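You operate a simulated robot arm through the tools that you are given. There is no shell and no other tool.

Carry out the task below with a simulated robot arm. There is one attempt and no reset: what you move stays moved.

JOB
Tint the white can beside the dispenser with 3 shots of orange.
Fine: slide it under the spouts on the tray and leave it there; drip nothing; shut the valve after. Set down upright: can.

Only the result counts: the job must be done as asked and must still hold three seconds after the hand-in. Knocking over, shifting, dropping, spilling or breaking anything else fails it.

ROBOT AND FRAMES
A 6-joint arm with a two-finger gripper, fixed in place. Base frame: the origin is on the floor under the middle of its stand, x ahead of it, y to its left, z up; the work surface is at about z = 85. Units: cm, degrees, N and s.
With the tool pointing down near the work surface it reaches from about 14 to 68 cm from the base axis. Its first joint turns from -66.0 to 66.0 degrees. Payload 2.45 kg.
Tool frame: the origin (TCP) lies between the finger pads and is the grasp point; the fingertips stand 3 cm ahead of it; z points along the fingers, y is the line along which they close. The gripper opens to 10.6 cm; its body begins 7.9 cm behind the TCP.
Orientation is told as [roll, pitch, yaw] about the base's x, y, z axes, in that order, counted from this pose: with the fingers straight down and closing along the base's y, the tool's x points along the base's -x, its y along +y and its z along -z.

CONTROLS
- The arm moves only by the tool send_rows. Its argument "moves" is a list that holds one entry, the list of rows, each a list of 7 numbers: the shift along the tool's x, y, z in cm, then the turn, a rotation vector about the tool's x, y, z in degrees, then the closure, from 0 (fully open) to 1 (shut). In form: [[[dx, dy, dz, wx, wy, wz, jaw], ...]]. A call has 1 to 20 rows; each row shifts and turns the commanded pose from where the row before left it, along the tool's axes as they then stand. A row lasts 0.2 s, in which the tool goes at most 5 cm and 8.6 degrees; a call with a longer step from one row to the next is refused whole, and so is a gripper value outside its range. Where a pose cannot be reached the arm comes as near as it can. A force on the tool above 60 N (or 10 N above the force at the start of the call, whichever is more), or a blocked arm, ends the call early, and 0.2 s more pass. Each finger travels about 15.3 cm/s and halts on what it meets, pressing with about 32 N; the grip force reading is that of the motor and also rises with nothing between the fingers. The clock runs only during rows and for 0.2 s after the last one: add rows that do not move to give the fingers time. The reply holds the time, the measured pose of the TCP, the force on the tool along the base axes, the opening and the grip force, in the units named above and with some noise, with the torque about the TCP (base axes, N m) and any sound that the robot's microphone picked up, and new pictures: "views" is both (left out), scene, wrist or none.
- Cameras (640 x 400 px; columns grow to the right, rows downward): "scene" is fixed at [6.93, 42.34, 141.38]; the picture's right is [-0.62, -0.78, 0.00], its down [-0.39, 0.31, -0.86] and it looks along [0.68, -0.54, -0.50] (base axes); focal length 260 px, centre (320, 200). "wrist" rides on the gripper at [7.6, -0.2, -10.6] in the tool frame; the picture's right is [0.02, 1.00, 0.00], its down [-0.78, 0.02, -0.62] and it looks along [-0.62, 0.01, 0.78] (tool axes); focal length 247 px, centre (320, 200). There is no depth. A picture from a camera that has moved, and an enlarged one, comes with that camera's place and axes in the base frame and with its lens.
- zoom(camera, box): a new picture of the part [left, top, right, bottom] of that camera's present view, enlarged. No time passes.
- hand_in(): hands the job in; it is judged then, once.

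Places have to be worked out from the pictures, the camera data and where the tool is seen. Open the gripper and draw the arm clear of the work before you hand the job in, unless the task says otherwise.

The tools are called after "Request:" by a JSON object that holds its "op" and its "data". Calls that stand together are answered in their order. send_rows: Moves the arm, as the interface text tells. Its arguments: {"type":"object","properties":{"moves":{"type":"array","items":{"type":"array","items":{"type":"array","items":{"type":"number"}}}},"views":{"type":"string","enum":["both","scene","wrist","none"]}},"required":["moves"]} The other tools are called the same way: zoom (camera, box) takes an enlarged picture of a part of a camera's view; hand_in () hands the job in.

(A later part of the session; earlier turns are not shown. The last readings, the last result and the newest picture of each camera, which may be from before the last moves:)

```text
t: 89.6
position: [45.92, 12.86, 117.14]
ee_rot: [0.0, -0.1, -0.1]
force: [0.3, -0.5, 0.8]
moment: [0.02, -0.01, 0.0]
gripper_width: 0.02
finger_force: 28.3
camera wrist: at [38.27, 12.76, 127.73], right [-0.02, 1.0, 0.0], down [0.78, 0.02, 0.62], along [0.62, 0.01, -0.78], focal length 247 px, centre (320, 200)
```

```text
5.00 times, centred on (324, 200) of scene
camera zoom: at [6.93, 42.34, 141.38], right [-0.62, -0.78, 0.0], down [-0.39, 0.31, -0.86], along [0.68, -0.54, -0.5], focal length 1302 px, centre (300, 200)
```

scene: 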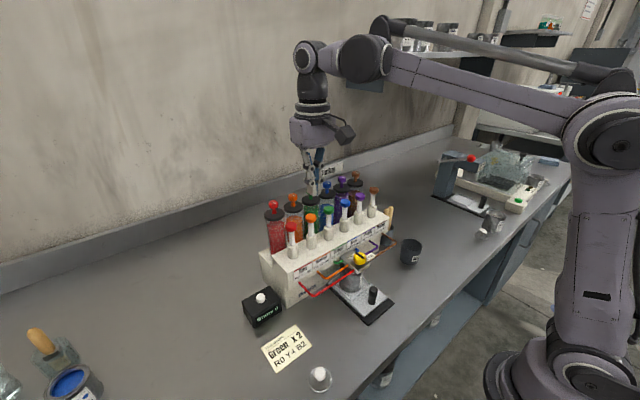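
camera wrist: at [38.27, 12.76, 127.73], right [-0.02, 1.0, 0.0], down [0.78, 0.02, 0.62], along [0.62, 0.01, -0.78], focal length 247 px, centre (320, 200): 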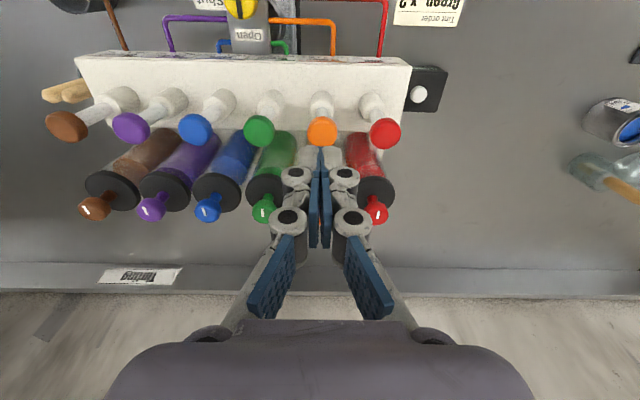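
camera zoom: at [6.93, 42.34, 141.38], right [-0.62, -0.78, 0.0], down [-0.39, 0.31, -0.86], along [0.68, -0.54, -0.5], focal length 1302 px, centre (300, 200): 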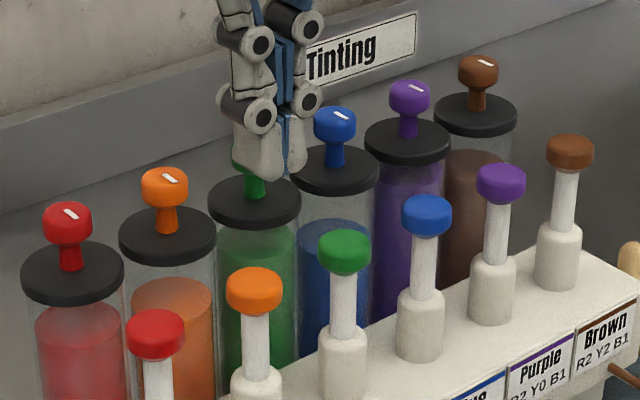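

The orange cap is at about (46.1, 13.05) with its top near z=109. I'll centre on it and approach to just above the cap.

Request:
{"op": "send_rows", "data": {"moves": [[[-0.2, 0.17, 1.5, 0, 0, 0, 1.0], [0, 0, 1.5, 0, 0, 0, 1.0], [0, 0, 1.0, 0, 0, 0, 1.0], [0, 0, 0.3, 0, 0, 0, 1.0], [0, 0, 0, 0, 0, 0, 1.0]]], "views": "both"}}

Request:
{"op": "zoom", "data": {"camera": "wrist", "box": [240, 100, 400, 200]}}

Request:
{"op": "zoom", "data": {"camera": "scene", "box": [260, 170, 388, 250]}}

```text
t: 90.8
position: [46.08, 13.14, 112.84]
ee_rot: [0.0, 0.0, 0.0]
force: [-0.2, -0.1, 0.5]
moment: [0.03, 0.03, 0.01]
gripper_width: 0.0
finger_force: 28.7
camera wrist: at [38.45, 12.97, 123.46], right [-0.02, 1.0, 0.0], down [0.78, 0.02, 0.62], along [0.62, 0.01, -0.78], focal length 247 px, centre (320, 200)
```

scene: 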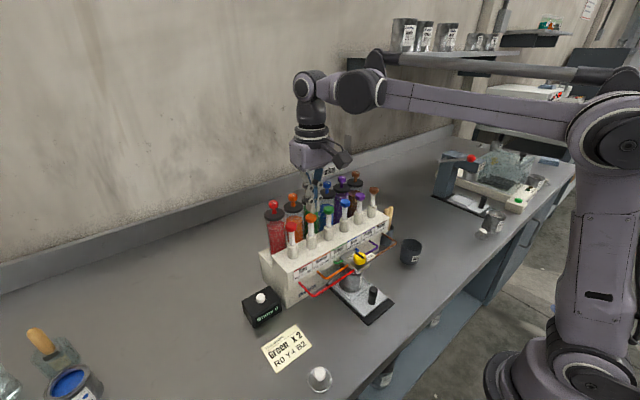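
wrist: 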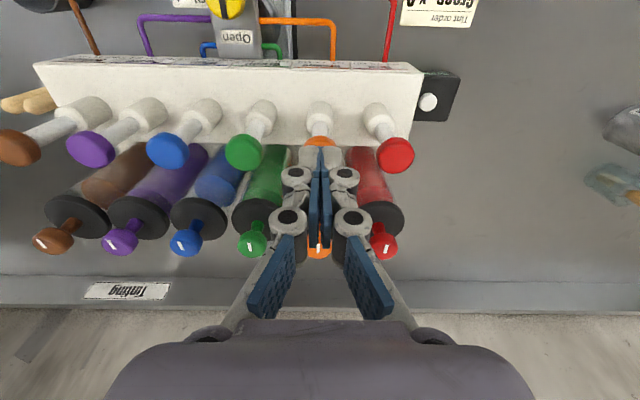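

```text
4.00 times, centred on (320, 150) of wrist
camera zoom: at [38.45, 12.97, 123.46], right [-0.02, 1.0, 0.0], down [0.78, 0.02, 0.62], along [0.62, 0.01, -0.78], focal length 988 px, centre (320, 400)
```

zoom: 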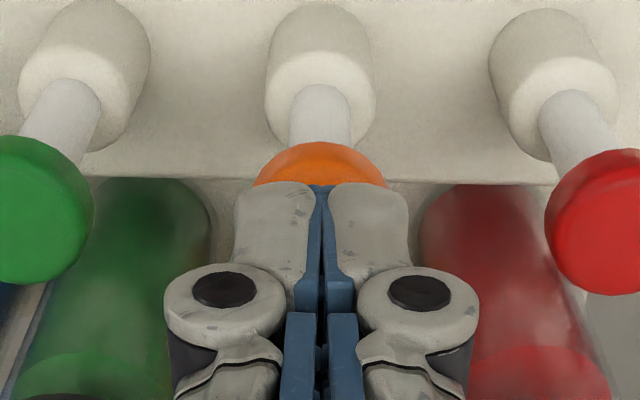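

```text
5.00 times, centred on (324, 210) of scene
camera zoom: at [6.93, 42.34, 141.38], right [-0.62, -0.78, 0.0], down [-0.39, 0.31, -0.86], along [0.68, -0.54, -0.5], focal length 1302 px, centre (300, 150)
```

zoom: 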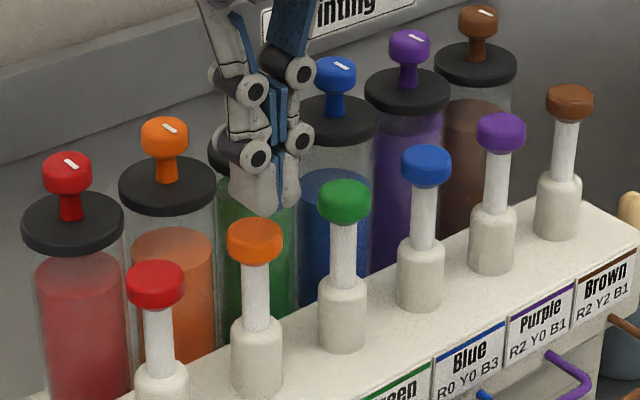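

Tips are just above the cap, which looks slightly further in +x. I'll shift +0.25 and press slowly, 1.6 cm down, watching the force.

Request:
{"op": "send_rows", "data": {"moves": [[[-0.25, 0, 0, 0, 0, 0, 1.0], [0, 0, 0.2, 0, 0, 0, 1.0], [0, 0, 0.2, 0, 0, 0, 1.0], [0, 0, 0.2, 0, 0, 0, 1.0], [0, 0, 0.2, 0, 0, 0, 1.0], [0, 0, 0.2, 0, 0, 0, 1.0], [0, 0, 0.2, 0, 0, 0, 1.0]]], "views": "both"}}

Request:
{"op": "zoom", "data": {"camera": "scene", "box": [260, 170, 388, 250]}}

```text
t: 92.4
position: [46.49, 13.1, 111.63]
ee_rot: [0.0, 0.1, 0.1]
force: [-0.4, 0.5, -0.6]
moment: [0.0, 0.02, 0.01]
gripper_width: 0.0
finger_force: 28.7
camera wrist: at [38.85, 12.98, 122.16], right [-0.02, 1.0, 0.0], down [0.78, 0.02, 0.62], along [0.62, 0.01, -0.78], focal length 247 px, centre (320, 200)
```

scene: 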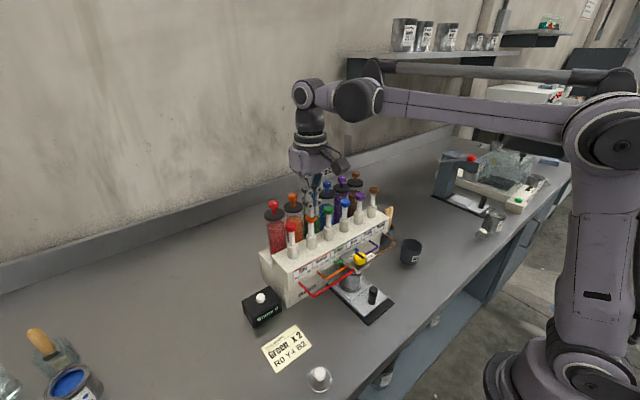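
wrist: 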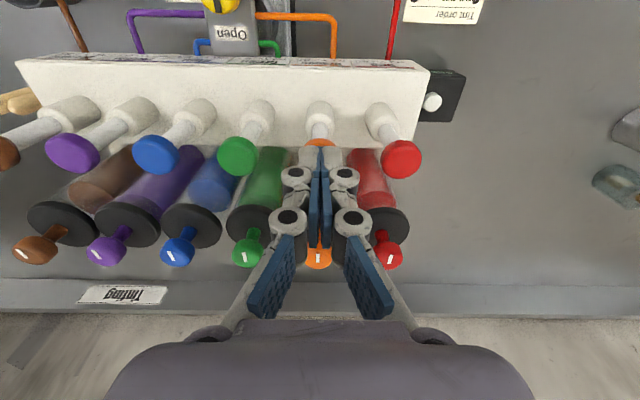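

```text
5.00 times, centred on (324, 210) of scene
camera zoom: at [6.93, 42.34, 141.38], right [-0.62, -0.78, 0.0], down [-0.39, 0.31, -0.86], along [0.68, -0.54, -0.5], focal length 1302 px, centre (300, 150)
```

zoom: 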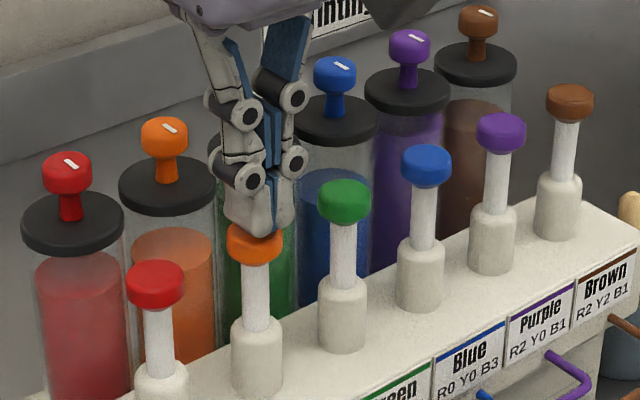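

No force yet; the tips look close to touching. I'll continue down another 0.8 cm.

Request:
{"op": "send_rows", "data": {"moves": [[[0, 0, 0.2, 0, 0, 0, 1.0], [0, 0, 0.2, 0, 0, 0, 1.0], [0, 0, 0.2, 0, 0, 0, 1.0], [0, 0, 0.2, 0, 0, 0, 1.0]]], "views": "scene"}}

Request:
{"op": "zoom", "data": {"camera": "scene", "box": [260, 170, 388, 250]}}

Request:
{"op": "zoom", "data": {"camera": "wrist", "box": [240, 100, 400, 200]}}

```text
t: 93.4
position: [46.45, 13.07, 110.9]
ee_rot: [-0.1, -0.1, 0.0]
force: [0.4, -0.8, 0.8]
moment: [-0.05, 0.0, 0.03]
gripper_width: 0.6
finger_force: 28.9
```

scene: 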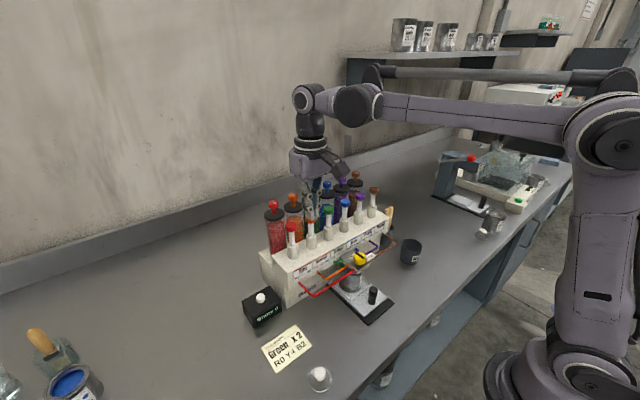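

```text
5.00 times, centred on (324, 210) of scene
camera zoom: at [6.93, 42.34, 141.38], right [-0.62, -0.78, 0.0], down [-0.39, 0.31, -0.86], along [0.68, -0.54, -0.5], focal length 1302 px, centre (300, 150)
```

zoom: 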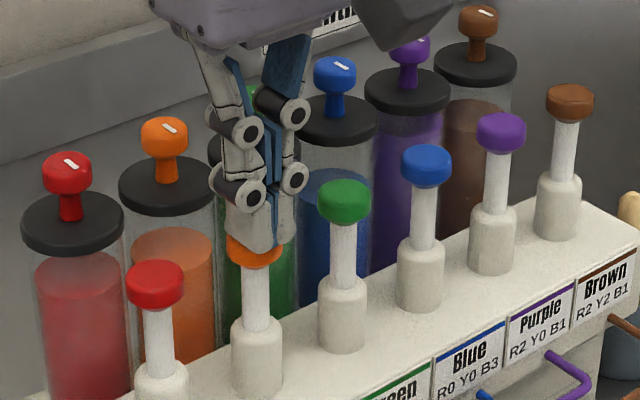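

```text
4.00 times, centred on (320, 150) of wrist
camera zoom: at [38.76, 13.03, 121.37], right [-0.02, 1.0, 0.0], down [0.78, 0.02, 0.62], along [0.62, 0.01, -0.78], focal length 988 px, centre (320, 400)
```

zoom: 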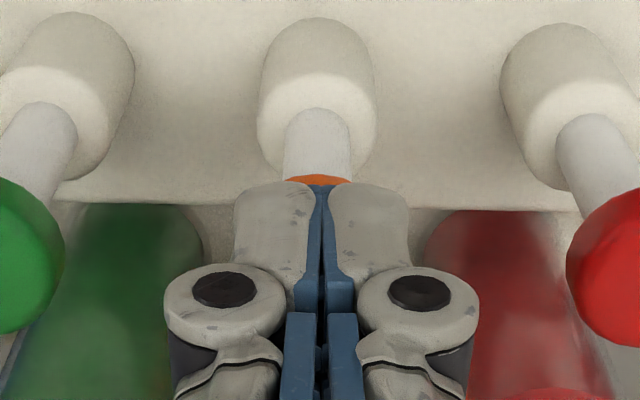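

The tips seem to have just met the cap (the jaw spread slightly to 0.6). I'll continue 0.6 cm in small steps.

Request:
{"op": "send_rows", "data": {"moves": [[[0, 0, 0.15, 0, 0, 0, 1.0], [0, 0, 0.15, 0, 0, 0, 1.0], [0, 0, 0.15, 0, 0, 0, 1.0], [0, 0, 0.15, 0, 0, 0, 1.0]]], "views": "scene"}}

Request:
{"op": "zoom", "data": {"camera": "scene", "box": [280, 190, 344, 230]}}

Request:
{"op": "zoom", "data": {"camera": "wrist", "box": [280, 120, 360, 170]}}

Request:
{"op": "zoom", "data": {"camera": "scene", "box": [240, 285, 288, 330]}}

```text
t: 94.4
position: [46.52, 13.05, 110.16]
ee_rot: [0.0, -0.1, 0.1]
force: [-0.4, 2.0, 3.0]
moment: [0.03, -0.03, -0.01]
gripper_width: 0.59
finger_force: 28.4
```

scene: 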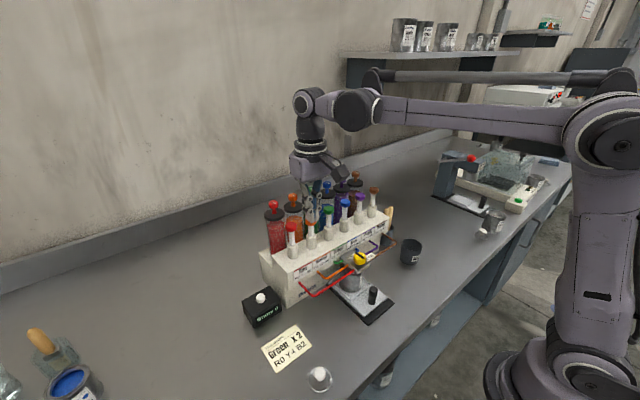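

```text
10.00 times, centred on (312, 210) of scene
camera zoom: at [6.93, 42.34, 141.38], right [-0.62, -0.78, 0.0], down [-0.39, 0.31, -0.86], along [0.68, -0.54, -0.5], focal length 2603 px, centre (400, 100)
```

zoom: 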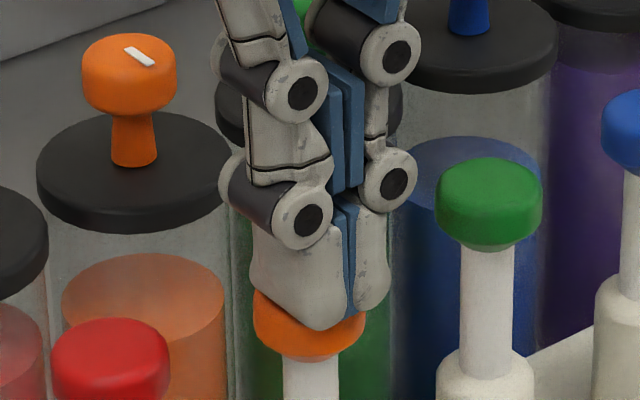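

```text
8.00 times, centred on (320, 145) of wrist
camera zoom: at [38.81, 12.98, 120.71], right [-0.02, 1.0, 0.0], down [0.78, 0.02, 0.62], along [0.62, 0.01, -0.78], focal length 1976 px, centre (320, 640)
```

zoom: 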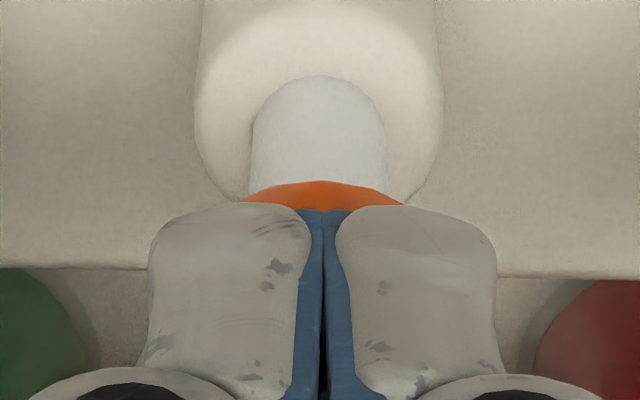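

```text
8.89 times, centred on (264, 308) of scene
camera zoom: at [6.93, 42.34, 141.38], right [-0.62, -0.78, 0.0], down [-0.39, 0.31, -0.86], along [0.68, -0.54, -0.5], focal length 2314 px, centre (818, -756)
```

zoom: 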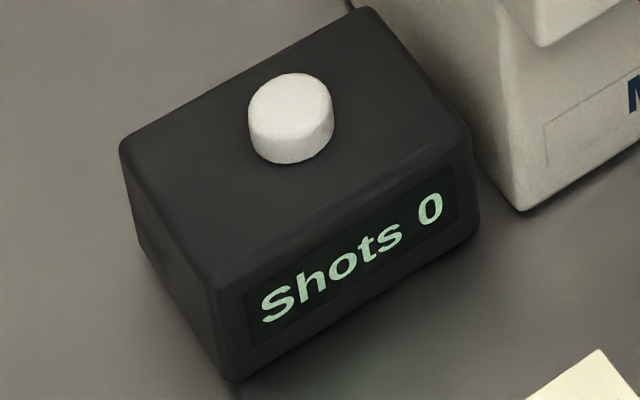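

The cap is now moving down with only ~3 N, so the spring is light. I'll continue the stroke another 1.6 cm, watching force and the counter.

Request:
{"op": "send_rows", "data": {"moves": [[[0, 0, 0.2, 0, 0, 0, 1.0], [0, 0, 0.2, 0, 0, 0, 1.0], [0, 0, 0.2, 0, 0, 0, 1.0], [0, 0, 0.2, 0, 0, 0, 1.0], [0, 0, 0.2, 0, 0, 0, 1.0], [0, 0, 0.2, 0, 0, 0, 1.0], [0, 0, 0.2, 0, 0, 0, 1.0], [0, 0, 0.2, 0, 0, 0, 1.0]]], "views": "scene"}}

Request:
{"op": "zoom", "data": {"camera": "scene", "box": [280, 190, 344, 230]}}

Request:
{"op": "zoom", "data": {"camera": "scene", "box": [240, 285, 288, 330]}}

```text
t: 96.2
position: [46.69, 13.09, 108.7]
ee_rot: [0.0, -0.1, 0.0]
force: [-3.5, -1.4, 40.9]
moment: [-0.04, 0.05, -0.06]
gripper_width: 0.57
finger_force: 28.7
```

scene: 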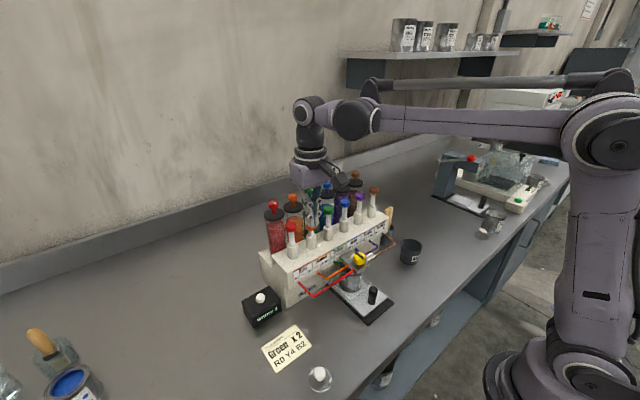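

```text
10.00 times, centred on (312, 210) of scene
camera zoom: at [6.86, 42.32, 141.39], right [-0.62, -0.78, 0.0], down [-0.39, 0.31, -0.86], along [0.68, -0.54, -0.5], focal length 2603 px, centre (400, 100)
```

zoom: 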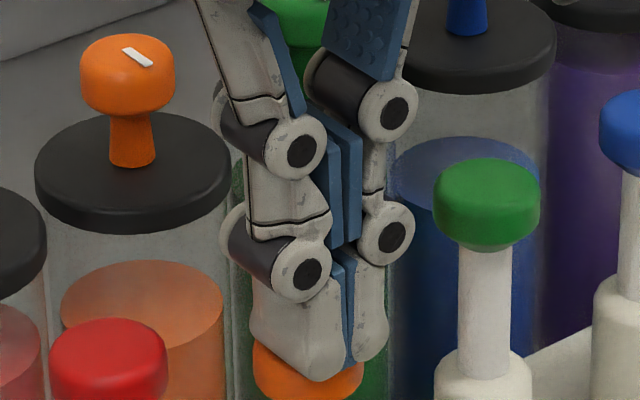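

```text
8.89 times, centred on (264, 308) of scene
camera zoom: at [6.86, 42.32, 141.39], right [-0.62, -0.78, 0.0], down [-0.39, 0.31, -0.86], along [0.68, -0.54, -0.5], focal length 2314 px, centre (818, -756)
```

zoom: 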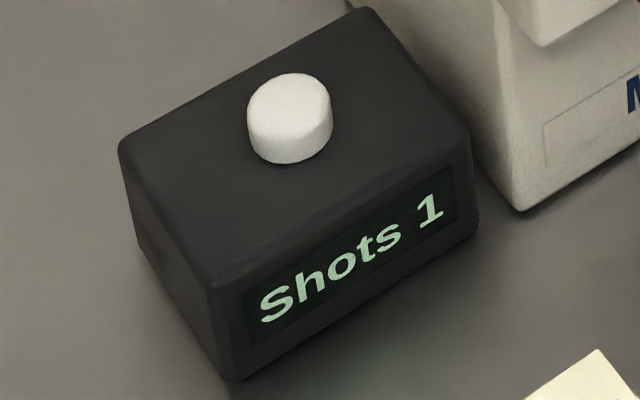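

Counter reads "Shots 1", with the bottom stop felt at TCP z≈108.7. I'll raise so the plunger returns fully, then verify.

Request:
{"op": "send_rows", "data": {"moves": [[[0, 0, -0.3, 0, 0, 0, 1.0], [0, 0, -0.5, 0, 0, 0, 1.0], [0, 0, -0.6, 0, 0, 0, 1.0], [0, 0, -0.7, 0, 0, 0, 1.0], [0, 0, -0.7, 0, 0, 0, 1.0], [0, 0, -0.6, 0, 0, 0, 1.0], [0, 0, -0.3, 0, 0, 0, 1.0], [0, 0, 0, 0, 0, 0, 1.0]]], "views": "both"}}

Request:
{"op": "zoom", "data": {"camera": "scene", "box": [280, 190, 344, 230]}}

Request:
{"op": "zoom", "data": {"camera": "scene", "box": [240, 285, 288, 330]}}

Request:
{"op": "zoom", "data": {"camera": "scene", "box": [320, 240, 400, 290]}}

```text
t: 98.0
position: [46.49, 13.12, 112.38]
ee_rot: [0.1, 0.0, 0.0]
force: [-0.4, 0.5, 0.5]
moment: [-0.01, -0.02, 0.0]
gripper_width: 0.0
finger_force: 28.3
camera wrist: at [38.79, 12.96, 122.96], right [-0.02, 1.0, 0.0], down [0.78, 0.02, 0.62], along [0.62, 0.01, -0.78], focal length 247 px, centre (320, 200)
```

scene: 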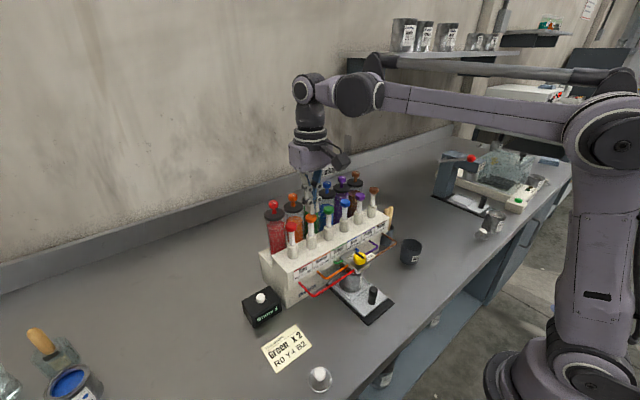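
wrist: 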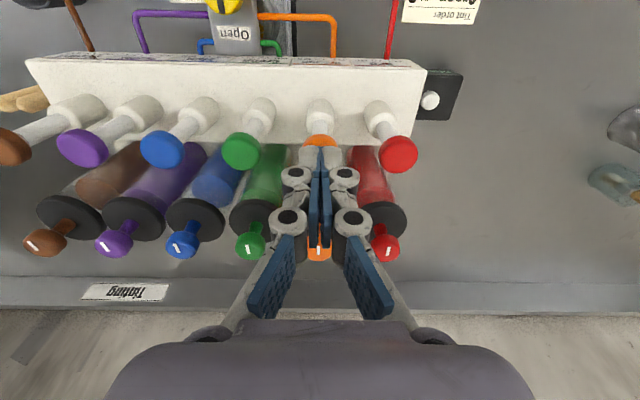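

```text
10.00 times, centred on (312, 210) of scene
camera zoom: at [6.93, 42.34, 141.38], right [-0.62, -0.78, 0.0], down [-0.39, 0.31, -0.86], along [0.68, -0.54, -0.5], focal length 2603 px, centre (400, 100)
```

zoom: 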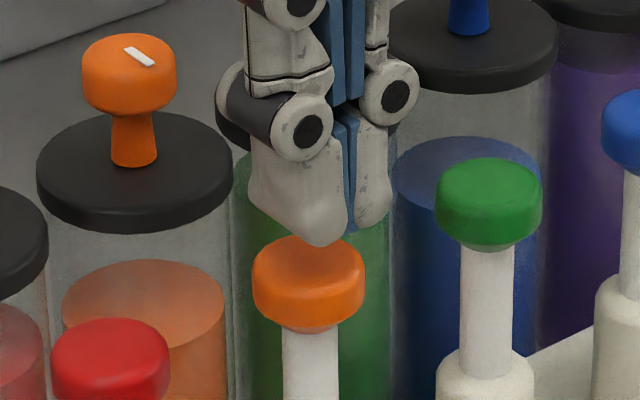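

```text
8.89 times, centred on (264, 308) of scene
camera zoom: at [6.93, 42.34, 141.38], right [-0.62, -0.78, 0.0], down [-0.39, 0.31, -0.86], along [0.68, -0.54, -0.5], focal length 2314 px, centre (818, -756)
```

zoom: 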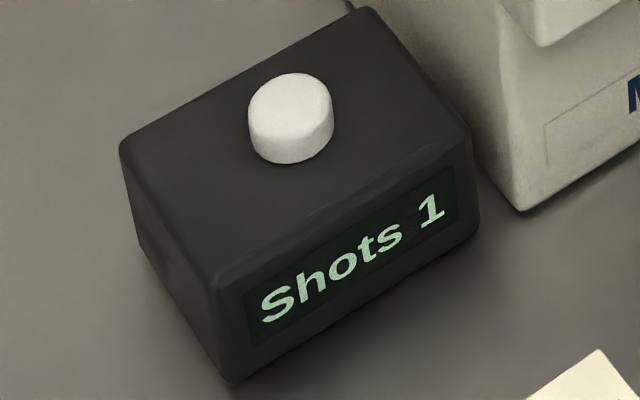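

```text
8.00 times, centred on (360, 265) of scene
camera zoom: at [6.93, 42.34, 141.38], right [-0.62, -0.78, 0.0], down [-0.39, 0.31, -0.86], along [0.68, -0.54, -0.5], focal length 2083 px, centre (0, -320)
```

zoom: 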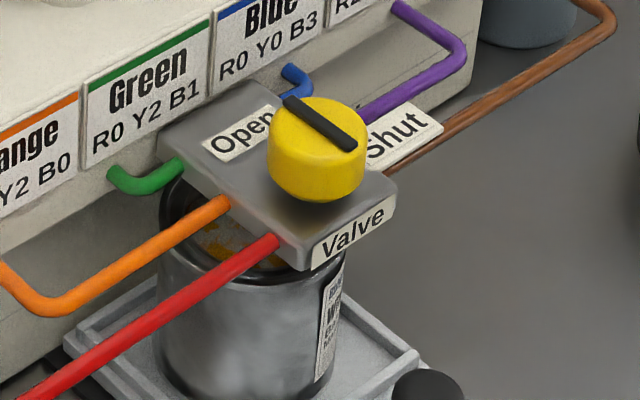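

Orange is landing in the can and the plunger returned. Second press: down 3.7 cm to the stop, then check the counter.

Request:
{"op": "send_rows", "data": {"moves": [[[0, 0, 0.4, 0, 0, 0, 1.0], [0, 0, 0.4, 0, 0, 0, 1.0], [0, 0, 0.4, 0, 0, 0, 1.0], [0, 0, 0.3, 0, 0, 0, 1.0], [0, 0, 0.3, 0, 0, 0, 1.0], [0, 0, 0.3, 0, 0, 0, 1.0], [0, 0, 0.3, 0, 0, 0, 1.0], [0, 0, 0.3, 0, 0, 0, 1.0], [0, 0, 0.3, 0, 0, 0, 1.0], [0, 0, 0.2, 0, 0, 0, 1.0], [0, 0, 0.2, 0, 0, 0, 1.0], [0, 0, 0.2, 0, 0, 0, 1.0], [0, 0, 0.1, 0, 0, 0, 1.0]]], "views": "scene"}}

Request:
{"op": "zoom", "data": {"camera": "scene", "box": [240, 285, 288, 330]}}

Request:
{"op": "zoom", "data": {"camera": "scene", "box": [280, 190, 344, 230]}}

```text
t: 100.8
position: [46.6, 13.07, 108.78]
ee_rot: [-0.2, -0.2, -0.1]
force: [8.5, -7.9, 40.3]
moment: [-0.22, -0.27, 0.06]
gripper_width: 0.64
finger_force: 28.5
```

scene: 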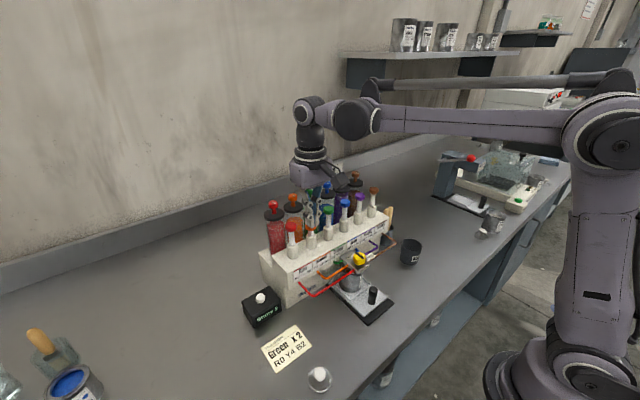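

```text
8.89 times, centred on (264, 308) of scene
camera zoom: at [6.9, 42.3, 141.4], right [-0.62, -0.78, 0.0], down [-0.39, 0.31, -0.86], along [0.68, -0.54, -0.5], focal length 2314 px, centre (818, -756)
```

zoom: 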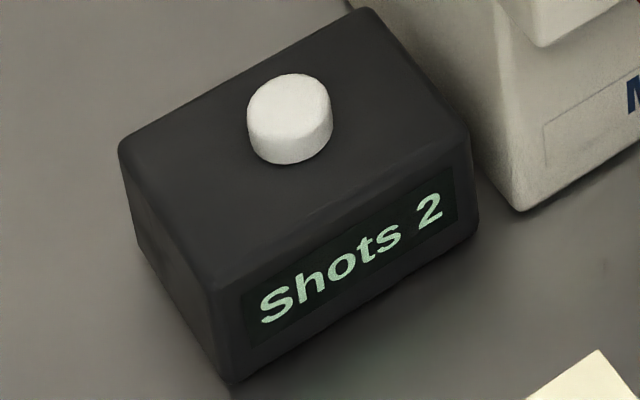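

```text
10.00 times, centred on (312, 210) of scene
camera zoom: at [6.9, 42.3, 141.4], right [-0.62, -0.78, 0.0], down [-0.39, 0.31, -0.86], along [0.68, -0.54, -0.5], focal length 2603 px, centre (400, 100)
```

zoom: 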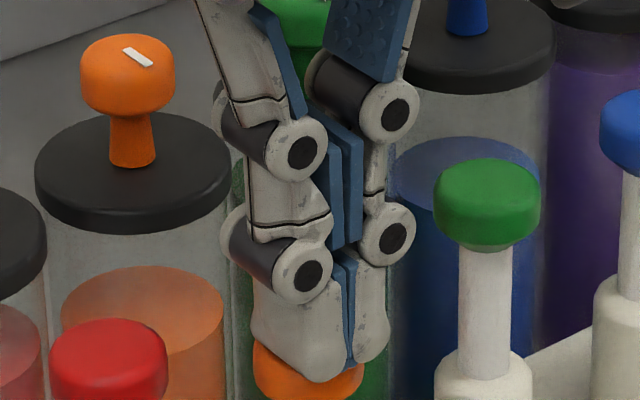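

"Shots 2". I'll raise so the plunger returns and check before the third press.

Request:
{"op": "send_rows", "data": {"moves": [[[0, 0, -0.3, 0, 0, 0, 1.0], [0, 0, -0.5, 0, 0, 0, 1.0], [0, 0, -0.6, 0, 0, 0, 1.0], [0, 0, -0.7, 0, 0, 0, 1.0], [0, 0, -0.7, 0, 0, 0, 1.0], [0, 0, -0.6, 0, 0, 0, 1.0], [0, 0, -0.3, 0, 0, 0, 1.0], [0, 0, 0, 0, 0, 0, 1.0]]], "views": "scene"}}

Request:
{"op": "zoom", "data": {"camera": "scene", "box": [240, 285, 288, 330]}}

Request:
{"op": "zoom", "data": {"camera": "scene", "box": [280, 190, 344, 230]}}

Request:
{"op": "zoom", "data": {"camera": "scene", "box": [320, 240, 400, 290]}}

```text
t: 102.6
position: [46.58, 13.26, 112.35]
ee_rot: [-0.1, 0.0, 0.1]
force: [0.8, -0.7, 0.0]
moment: [-0.01, 0.0, -0.01]
gripper_width: 0.0
finger_force: 29.0
```

scene: 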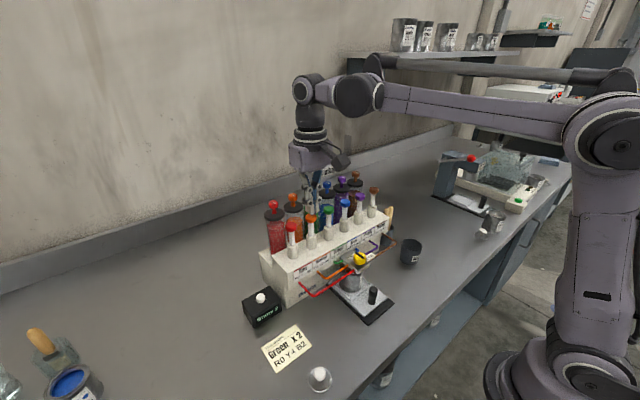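

```text
8.89 times, centred on (264, 308) of scene
camera zoom: at [6.93, 42.34, 141.38], right [-0.62, -0.78, 0.0], down [-0.39, 0.31, -0.86], along [0.68, -0.54, -0.5], focal length 2314 px, centre (818, -756)
```

zoom: 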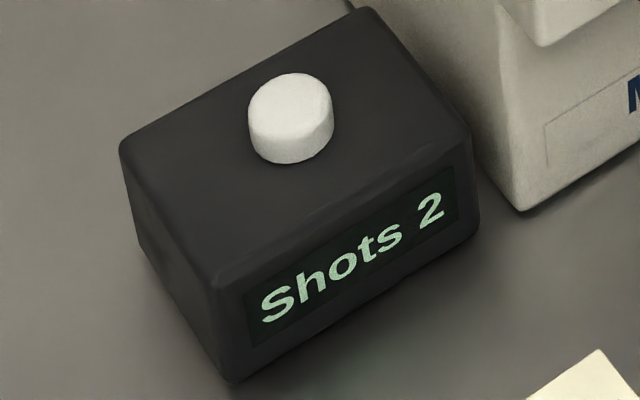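

```text
10.00 times, centred on (312, 210) of scene
camera zoom: at [6.93, 42.34, 141.38], right [-0.62, -0.78, 0.0], down [-0.39, 0.31, -0.86], along [0.68, -0.54, -0.5], focal length 2603 px, centre (400, 100)
```

zoom: 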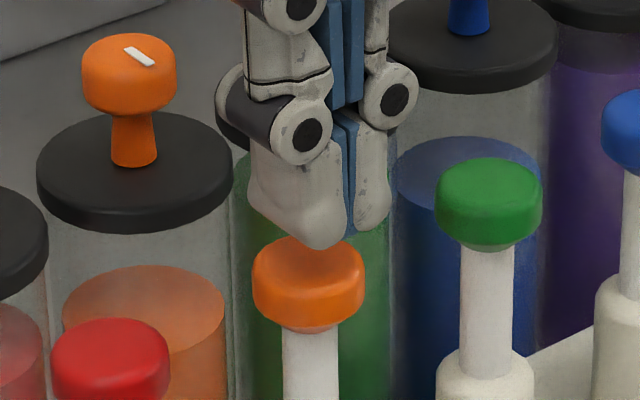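

```text
8.00 times, centred on (360, 265) of scene
camera zoom: at [6.93, 42.34, 141.38], right [-0.62, -0.78, 0.0], down [-0.39, 0.31, -0.86], along [0.68, -0.54, -0.5], focal length 2083 px, centre (0, -320)
```

zoom: 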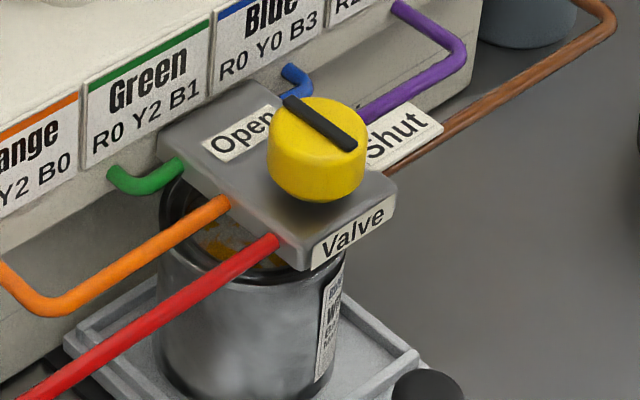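

The plunger is back up and the counter shows 2. Third and last press.

Request:
{"op": "send_rows", "data": {"moves": [[[0, -0.03, 0.4, 0, 0, 0, 1.0], [0, 0, 0.4, 0, 0, 0, 1.0], [0, 0, 0.4, 0, 0, 0, 1.0], [0, 0, 0.3, 0, 0, 0, 1.0], [0, 0, 0.3, 0, 0, 0, 1.0], [0, 0, 0.3, 0, 0, 0, 1.0], [0, 0, 0.3, 0, 0, 0, 1.0], [0, 0, 0.3, 0, 0, 0, 1.0], [0, 0, 0.3, 0, 0, 0, 1.0], [0, 0, 0.2, 0, 0, 0, 1.0], [0, 0, 0.2, 0, 0, 0, 1.0], [0, 0, 0.2, 0, 0, 0, 1.0], [0, 0, 0.1, 0, 0, 0, 1.0]]], "views": "scene"}}

Request:
{"op": "zoom", "data": {"camera": "scene", "box": [240, 285, 288, 330]}}

```text
t: 105.4
position: [46.42, 13.14, 108.73]
ee_rot: [0.0, 0.0, 0.1]
force: [-4.5, 5.1, 32.1]
moment: [0.15, 0.04, -0.18]
gripper_width: 0.61
finger_force: 29.0
```

scene: 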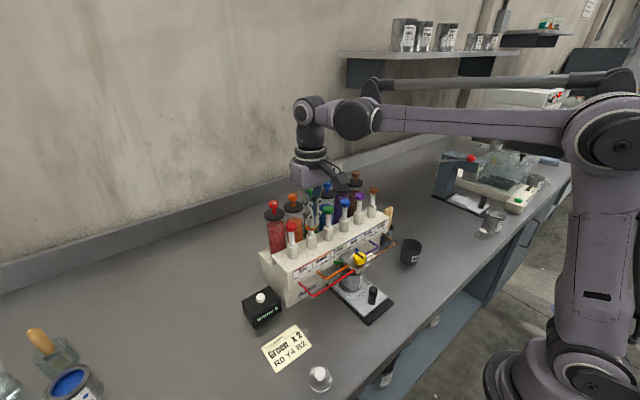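

```text
8.89 times, centred on (264, 308) of scene
camera zoom: at [6.87, 42.34, 141.38], right [-0.62, -0.78, 0.0], down [-0.39, 0.31, -0.86], along [0.68, -0.54, -0.5], focal length 2314 px, centre (818, -756)
```

zoom: 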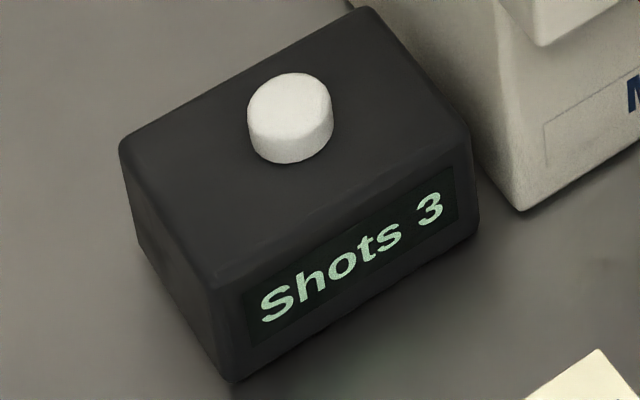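

"Shots 3" — done dosing. Now I'll rise, return above the valve with the jaws at about 4.5 cm and yaw +30, ready to shut it.

Request:
{"op": "send_rows", "data": {"moves": [[[0, 0, -0.3, 0, 0, 0, 1.0], [0, 0, -0.6, 0, 0, 0, 1.0], [0, 0, -1.0, 0, 0, 0, 1.0], [0, 0, -1.5, 0, 0, 0, 1.0], [0, 0, -2.0, 0, 0, 0, 1.0], [0, 0, -3.0, 0, 0, 0, 1.0], [2.75, -2.7, 0, 0, 0, 0, 0.9], [2.75, -2.7, 0, 0, 0, 0, 0.8], [2.7, -2.73, 0, 0, 0, 0, 0.6], [0, 0, 2.5, 0, 0, -7.5, 0.55], [0, 0, 2.5, 0, 0, -7.5, 0.57], [0, 0, 2.5, 0, 0, -7.5, 0.57], [0, 0, 2.5, 0, 0, -7.5, 0.57], [0, 0, 2.5, 0, 0, 0, 0.57], [0, 0, 1.5, 0, 0, 0, 0.57], [0, 0, 0.8, 0, 0, 0, 0.57], [0, 0, 0, 0, 0, 0, 0.57]]], "views": "both"}}

Request:
{"op": "zoom", "data": {"camera": "wrist", "box": [240, 100, 400, 200]}}

Request:
{"op": "zoom", "data": {"camera": "scene", "box": [280, 190, 408, 270]}}

Request:
{"op": "zoom", "data": {"camera": "scene", "box": [240, 285, 288, 330]}}

```text
t: 109.0
position: [38.39, 5.14, 102.1]
ee_rot: [-0.2, 0.0, 30.0]
force: [-0.6, -0.4, -0.6]
moment: [-0.03, 0.0, -0.03]
gripper_width: 4.51
finger_force: 0.0
camera wrist: at [31.81, 1.09, 112.66], right [-0.52, 0.85, 0.0], down [0.67, 0.41, 0.62], along [0.53, 0.32, -0.78], focal length 247 px, centre (320, 200)
```

scene: 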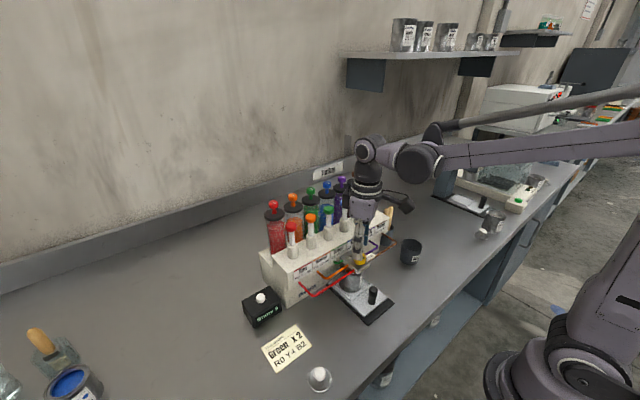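
wrist: 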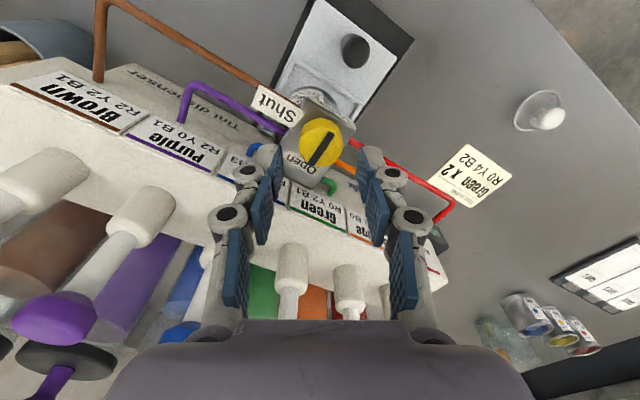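

```text
4.00 times, centred on (320, 150) of wrist
camera zoom: at [31.81, 1.09, 112.66], right [-0.52, 0.85, 0.0], down [0.67, 0.41, 0.62], along [0.53, 0.32, -0.78], focal length 988 px, centre (320, 400)
```

zoom: 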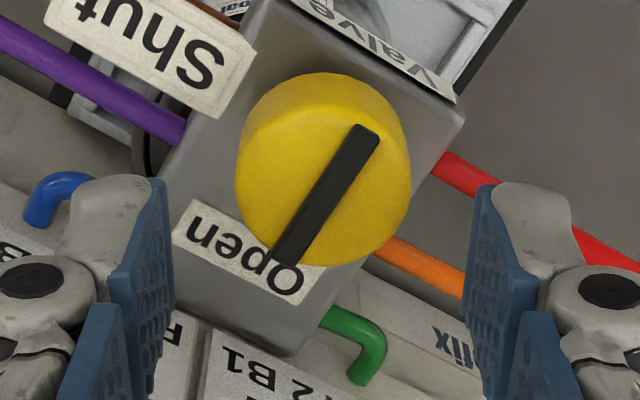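

```text
5.00 times, centred on (344, 230) of scene
camera zoom: at [6.93, 42.34, 141.38], right [-0.62, -0.78, 0.0], down [-0.39, 0.31, -0.86], along [0.68, -0.54, -0.5], focal length 1302 px, centre (200, 50)
```

zoom: 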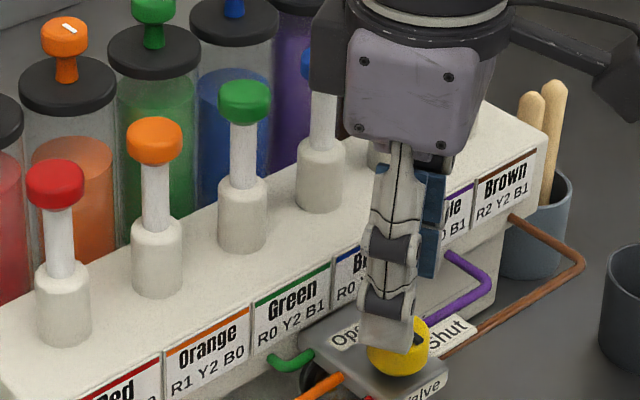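

```text
8.89 times, centred on (264, 308) of scene
camera zoom: at [6.93, 42.34, 141.38], right [-0.62, -0.78, 0.0], down [-0.39, 0.31, -0.86], along [0.68, -0.54, -0.5], focal length 2314 px, centre (818, -756)
```

zoom: 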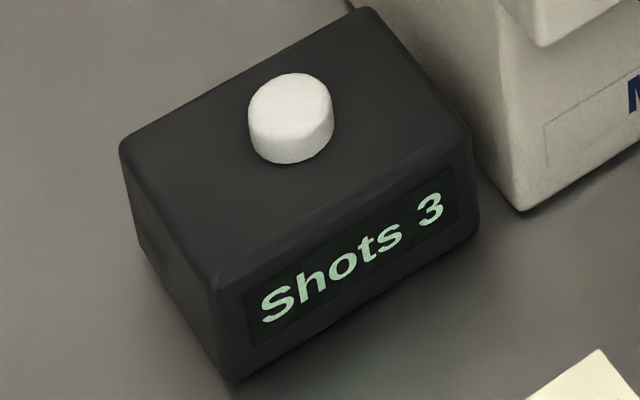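

The knob is centred between the pads. I'll shift 0.2 cm along tool x, descend 3 cm, grip, and turn clockwise (toward Shut) by 60°.

Request:
{"op": "send_rows", "data": {"moves": [[[0.2, 0, 1.0, 0, 0, 0, 0.57], [0, 0, 1.2, 0, 0, 0, 0.57], [0, 0, 0.6, 0, 0, 0, 0.57], [0, 0, 0.15, 0, 0, 0, 0.57], [0, 0, 0, 0, 0, 0, 0.64], [0, 0, 0, 0, 0, 0, 0.71], [0, 0, 0, 0, 0, 0, 0.78], [0, 0, 0, 0, 0, 0, 0.85], [0, 0, 0, 0, 0, 0, 0.85], [0, 0, 0, 0, 0, 3, 0.85], [0, 0, 0, 0, 0, 5, 0.85], [0, 0, 0, 0, 0, 5, 0.85], [0, 0, 0, 0, 0, 5, 0.85], [0, 0, 0, 0, 0, 2, 0.85], [0, 0, 0, 0, 0, 0, 0.85]]], "views": "both"}}

Request:
{"op": "zoom", "data": {"camera": "wrist", "box": [240, 110, 400, 210]}}

```text
t: 112.2
position: [38.23, 4.96, 99.18]
ee_rot: [0.3, 0.1, 10.0]
force: [-15.1, 16.7, -17.8]
moment: [0.23, 0.62, 0.06]
gripper_width: 2.86
finger_force: 44.6
camera wrist: at [30.61, 3.46, 109.8], right [-0.2, 0.98, 0.0], down [0.77, 0.15, 0.62], along [0.61, 0.12, -0.78], focal length 247 px, centre (320, 200)
```

scene: 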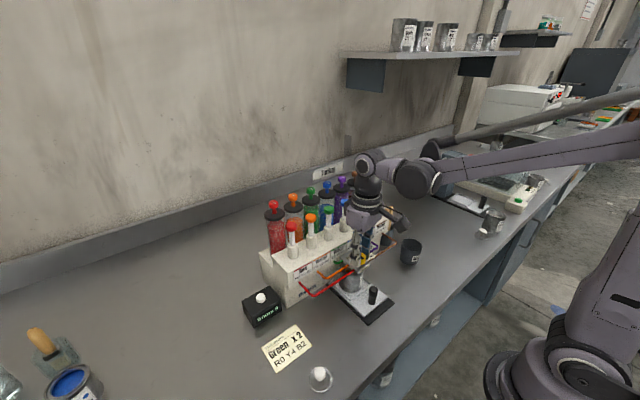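
wrist: 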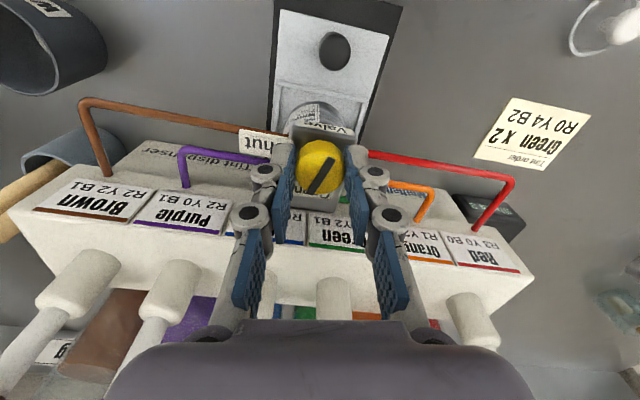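

```text
4.00 times, centred on (320, 160) of wrist
camera zoom: at [30.61, 3.46, 109.8], right [-0.2, 0.98, 0.0], down [0.77, 0.15, 0.62], along [0.61, 0.12, -0.78], focal length 988 px, centre (320, 360)
```

zoom: 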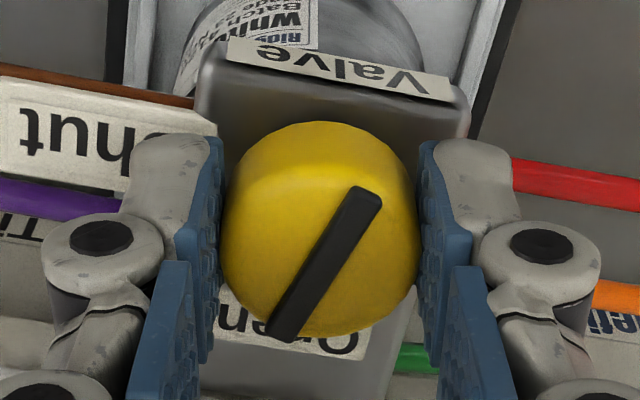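

The knob turns back with the grip. I'll ease the side loads and continue another 40° clockwise.

Request:
{"op": "send_rows", "data": {"moves": [[[0.05, 0.07, 0.05, 0, 0, 3, 0.85], [0, 0, 0, 0, 0, 5, 0.85], [0, 0, 0, 0, 0, 5, 0.85], [0, 0, 0, 0, 0, 5, 0.85], [0, 0, 0, 0, 0, 5, 0.85], [0, 0, 0, 0, 0, 5, 0.85], [0, 0, 0, 0, 0, 5, 0.85], [0, 0, 0, 0, 0, 5, 0.85], [0, 0, 0, 0, 0, 2, 0.85], [0, 0, 0, 0, 0, 0, 0.85]]], "views": "wrist"}}

Request:
{"op": "zoom", "data": {"camera": "wrist", "box": [240, 110, 400, 210]}}

```text
t: 114.4
position: [38.13, 5.1, 99.21]
ee_rot: [0.3, -0.1, -30.0]
force: [1.6, 17.4, 31.3]
moment: [0.5, -0.05, -0.02]
gripper_width: 2.92
finger_force: 45.3
camera wrist: at [31.36, 8.74, 109.75], right [0.48, 0.88, 0.0], down [0.68, -0.38, 0.62], along [0.55, -0.3, -0.78], focal length 247 px, centre (320, 200)
```

wrist: 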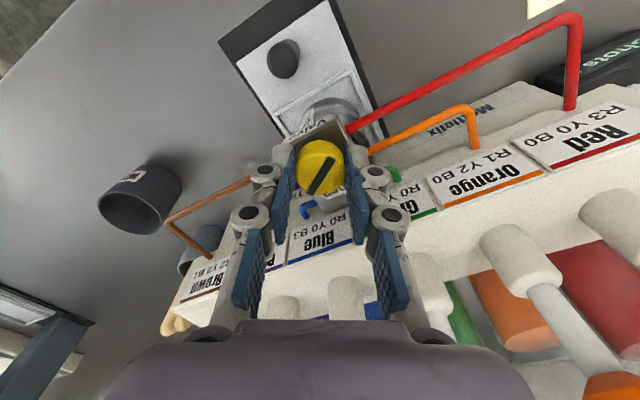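

```text
4.00 times, centred on (320, 160) of wrist
camera zoom: at [31.36, 8.74, 109.75], right [0.48, 0.88, 0.0], down [0.68, -0.38, 0.62], along [0.55, -0.3, -0.78], focal length 988 px, centre (320, 360)
```

zoom: 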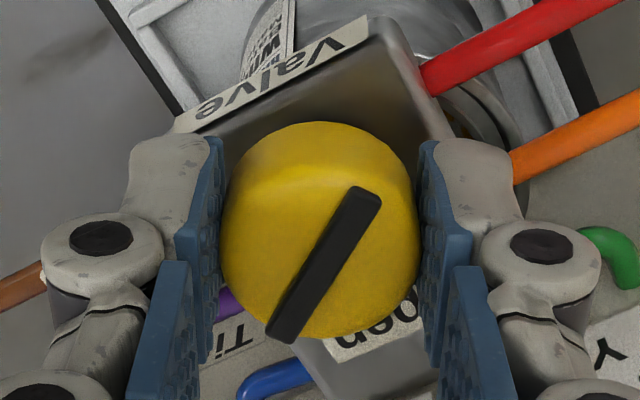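

60° done. I'll release, lift, rotate back to about yaw +5, and regrip for the rest.

Request:
{"op": "send_rows", "data": {"moves": [[[0, 0, -0.06, 0, 0, 0, 0.78], [0, 0, 0, 0, 0, 0, 0.7], [0, 0, 0, 0, 0, 0, 0.6], [0, 0, 0, 0, 0, 0, 0.6], [0, 0, -0.5, 0, 0, 0, 0.6], [0, 0, -1, 0, 0, 0, 0.6], [0, 0, -1, 0, 0, 0, 0.6], [0, 0, -0.5, 0, 0, 0, 0.6], [0, 0, 0, 0, 0, -7, 0.57], [0, 0, 0, 0, 0, -7, 0.55], [0, 0, 0, 0, 0, -7, 0.55], [0, 0, 0, 0, 0, -7, 0.55], [0, 0, 0, 0, 0, -7, 0.55], [0, 0, 0, 0, 0, 0, 0.55]]], "views": "wrist"}}

Request:
{"op": "zoom", "data": {"camera": "wrist", "box": [240, 100, 400, 200]}}

```text
t: 117.4
position: [38.36, 4.99, 102.16]
ee_rot: [0.0, 0.1, 5.1]
force: [0.0, -0.2, -0.2]
moment: [-0.02, -0.03, -0.01]
gripper_width: 4.77
finger_force: 0.1
camera wrist: at [30.57, 4.16, 112.8], right [-0.11, 0.99, 0.0], down [0.78, 0.09, 0.62], along [0.62, 0.07, -0.78], focal length 247 px, centre (320, 200)
```

wrist: 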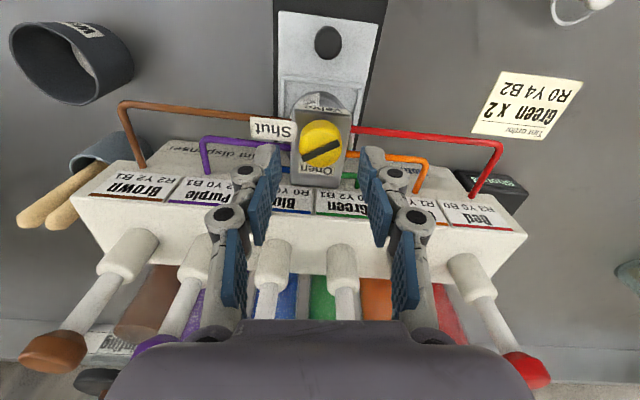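

```text
4.00 times, centred on (320, 150) of wrist
camera zoom: at [30.57, 4.16, 112.8], right [-0.11, 0.99, 0.0], down [0.78, 0.09, 0.62], along [0.62, 0.07, -0.78], focal length 988 px, centre (320, 400)
```

zoom: 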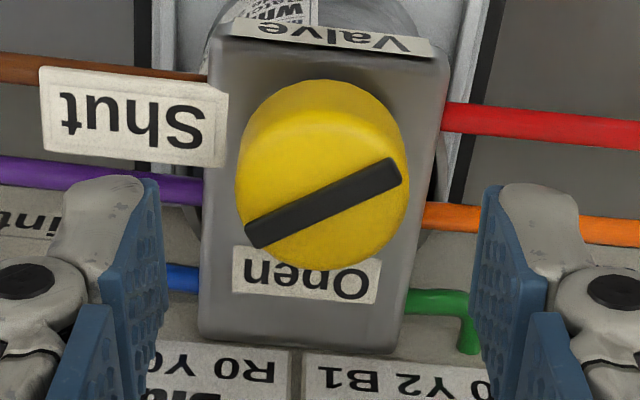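

About 30° remains. I'll descend, regrip and turn clockwise ~33° to the Shut stop.

Request:
{"op": "send_rows", "data": {"moves": [[[0, 0, 1.0, 0, 0, 0, 0.55], [0, 0, 1.2, 0, 0, 0, 0.55], [0, 0, 0.6, 0, 0, 0, 0.55], [0, 0, 0.2, 0, 0, 0, 0.55], [0, 0, 0, 0, 0, 0, 0.63], [0, 0, 0, 0, 0, 0, 0.7], [0, 0, 0, 0, 0, 0, 0.78], [0, 0, 0, 0, 0, 0, 0.85], [0, 0, 0, 0, 0, 0, 0.85], [0, 0, 0, 0, 0, 3, 0.85], [0, 0, 0, 0, 0, 5, 0.85], [0, 0, 0, 0, 0, 5, 0.85], [0, 0, 0, 0, 0, 5, 0.85], [0, 0, 0, 0, 0, 5, 0.85], [0, 0, 0, 0, 0, 5, 0.85], [0, 0, 0, 0, 0, 4, 0.85], [0, 0, 0, 0, 0, 2, 0.85], [0, 0, 0, 0, 0, 0, 0.85]]], "views": "wrist"}}

Request:
{"op": "zoom", "data": {"camera": "wrist", "box": [240, 110, 400, 210]}}

```text
t: 121.2
position: [38.19, 5.01, 99.31]
ee_rot: [0.1, -0.2, -28.9]
force: [10.5, 13.4, -18.2]
moment: [0.13, -0.58, 0.21]
gripper_width: 2.9
finger_force: 45.1
camera wrist: at [31.38, 8.62, 109.81], right [0.47, 0.89, 0.0], down [0.69, -0.36, 0.62], along [0.55, -0.29, -0.78], focal length 247 px, centre (320, 200)
```

wrist: 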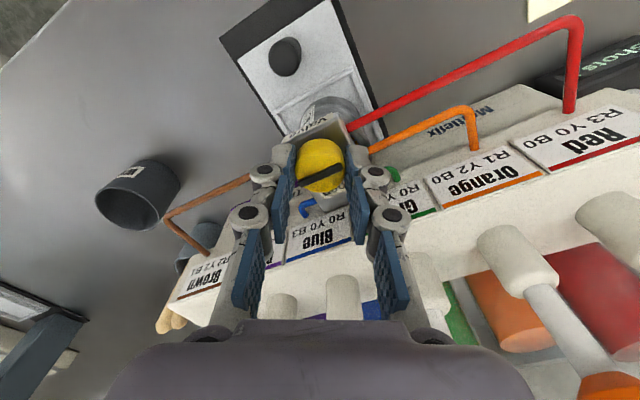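

```text
4.00 times, centred on (320, 160) of wrist
camera zoom: at [31.38, 8.62, 109.81], right [0.47, 0.89, 0.0], down [0.69, -0.36, 0.62], along [0.55, -0.29, -0.78], focal length 988 px, centre (320, 360)
```

zoom: 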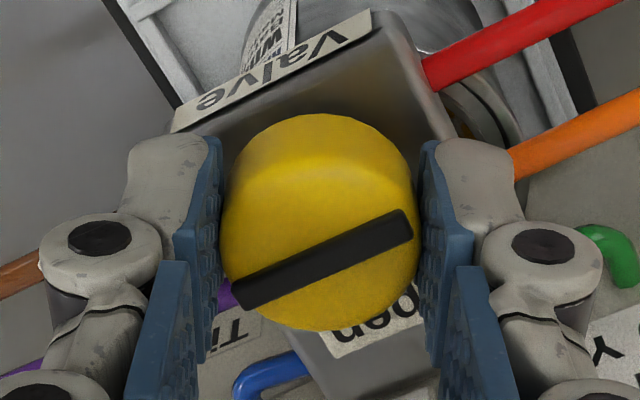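

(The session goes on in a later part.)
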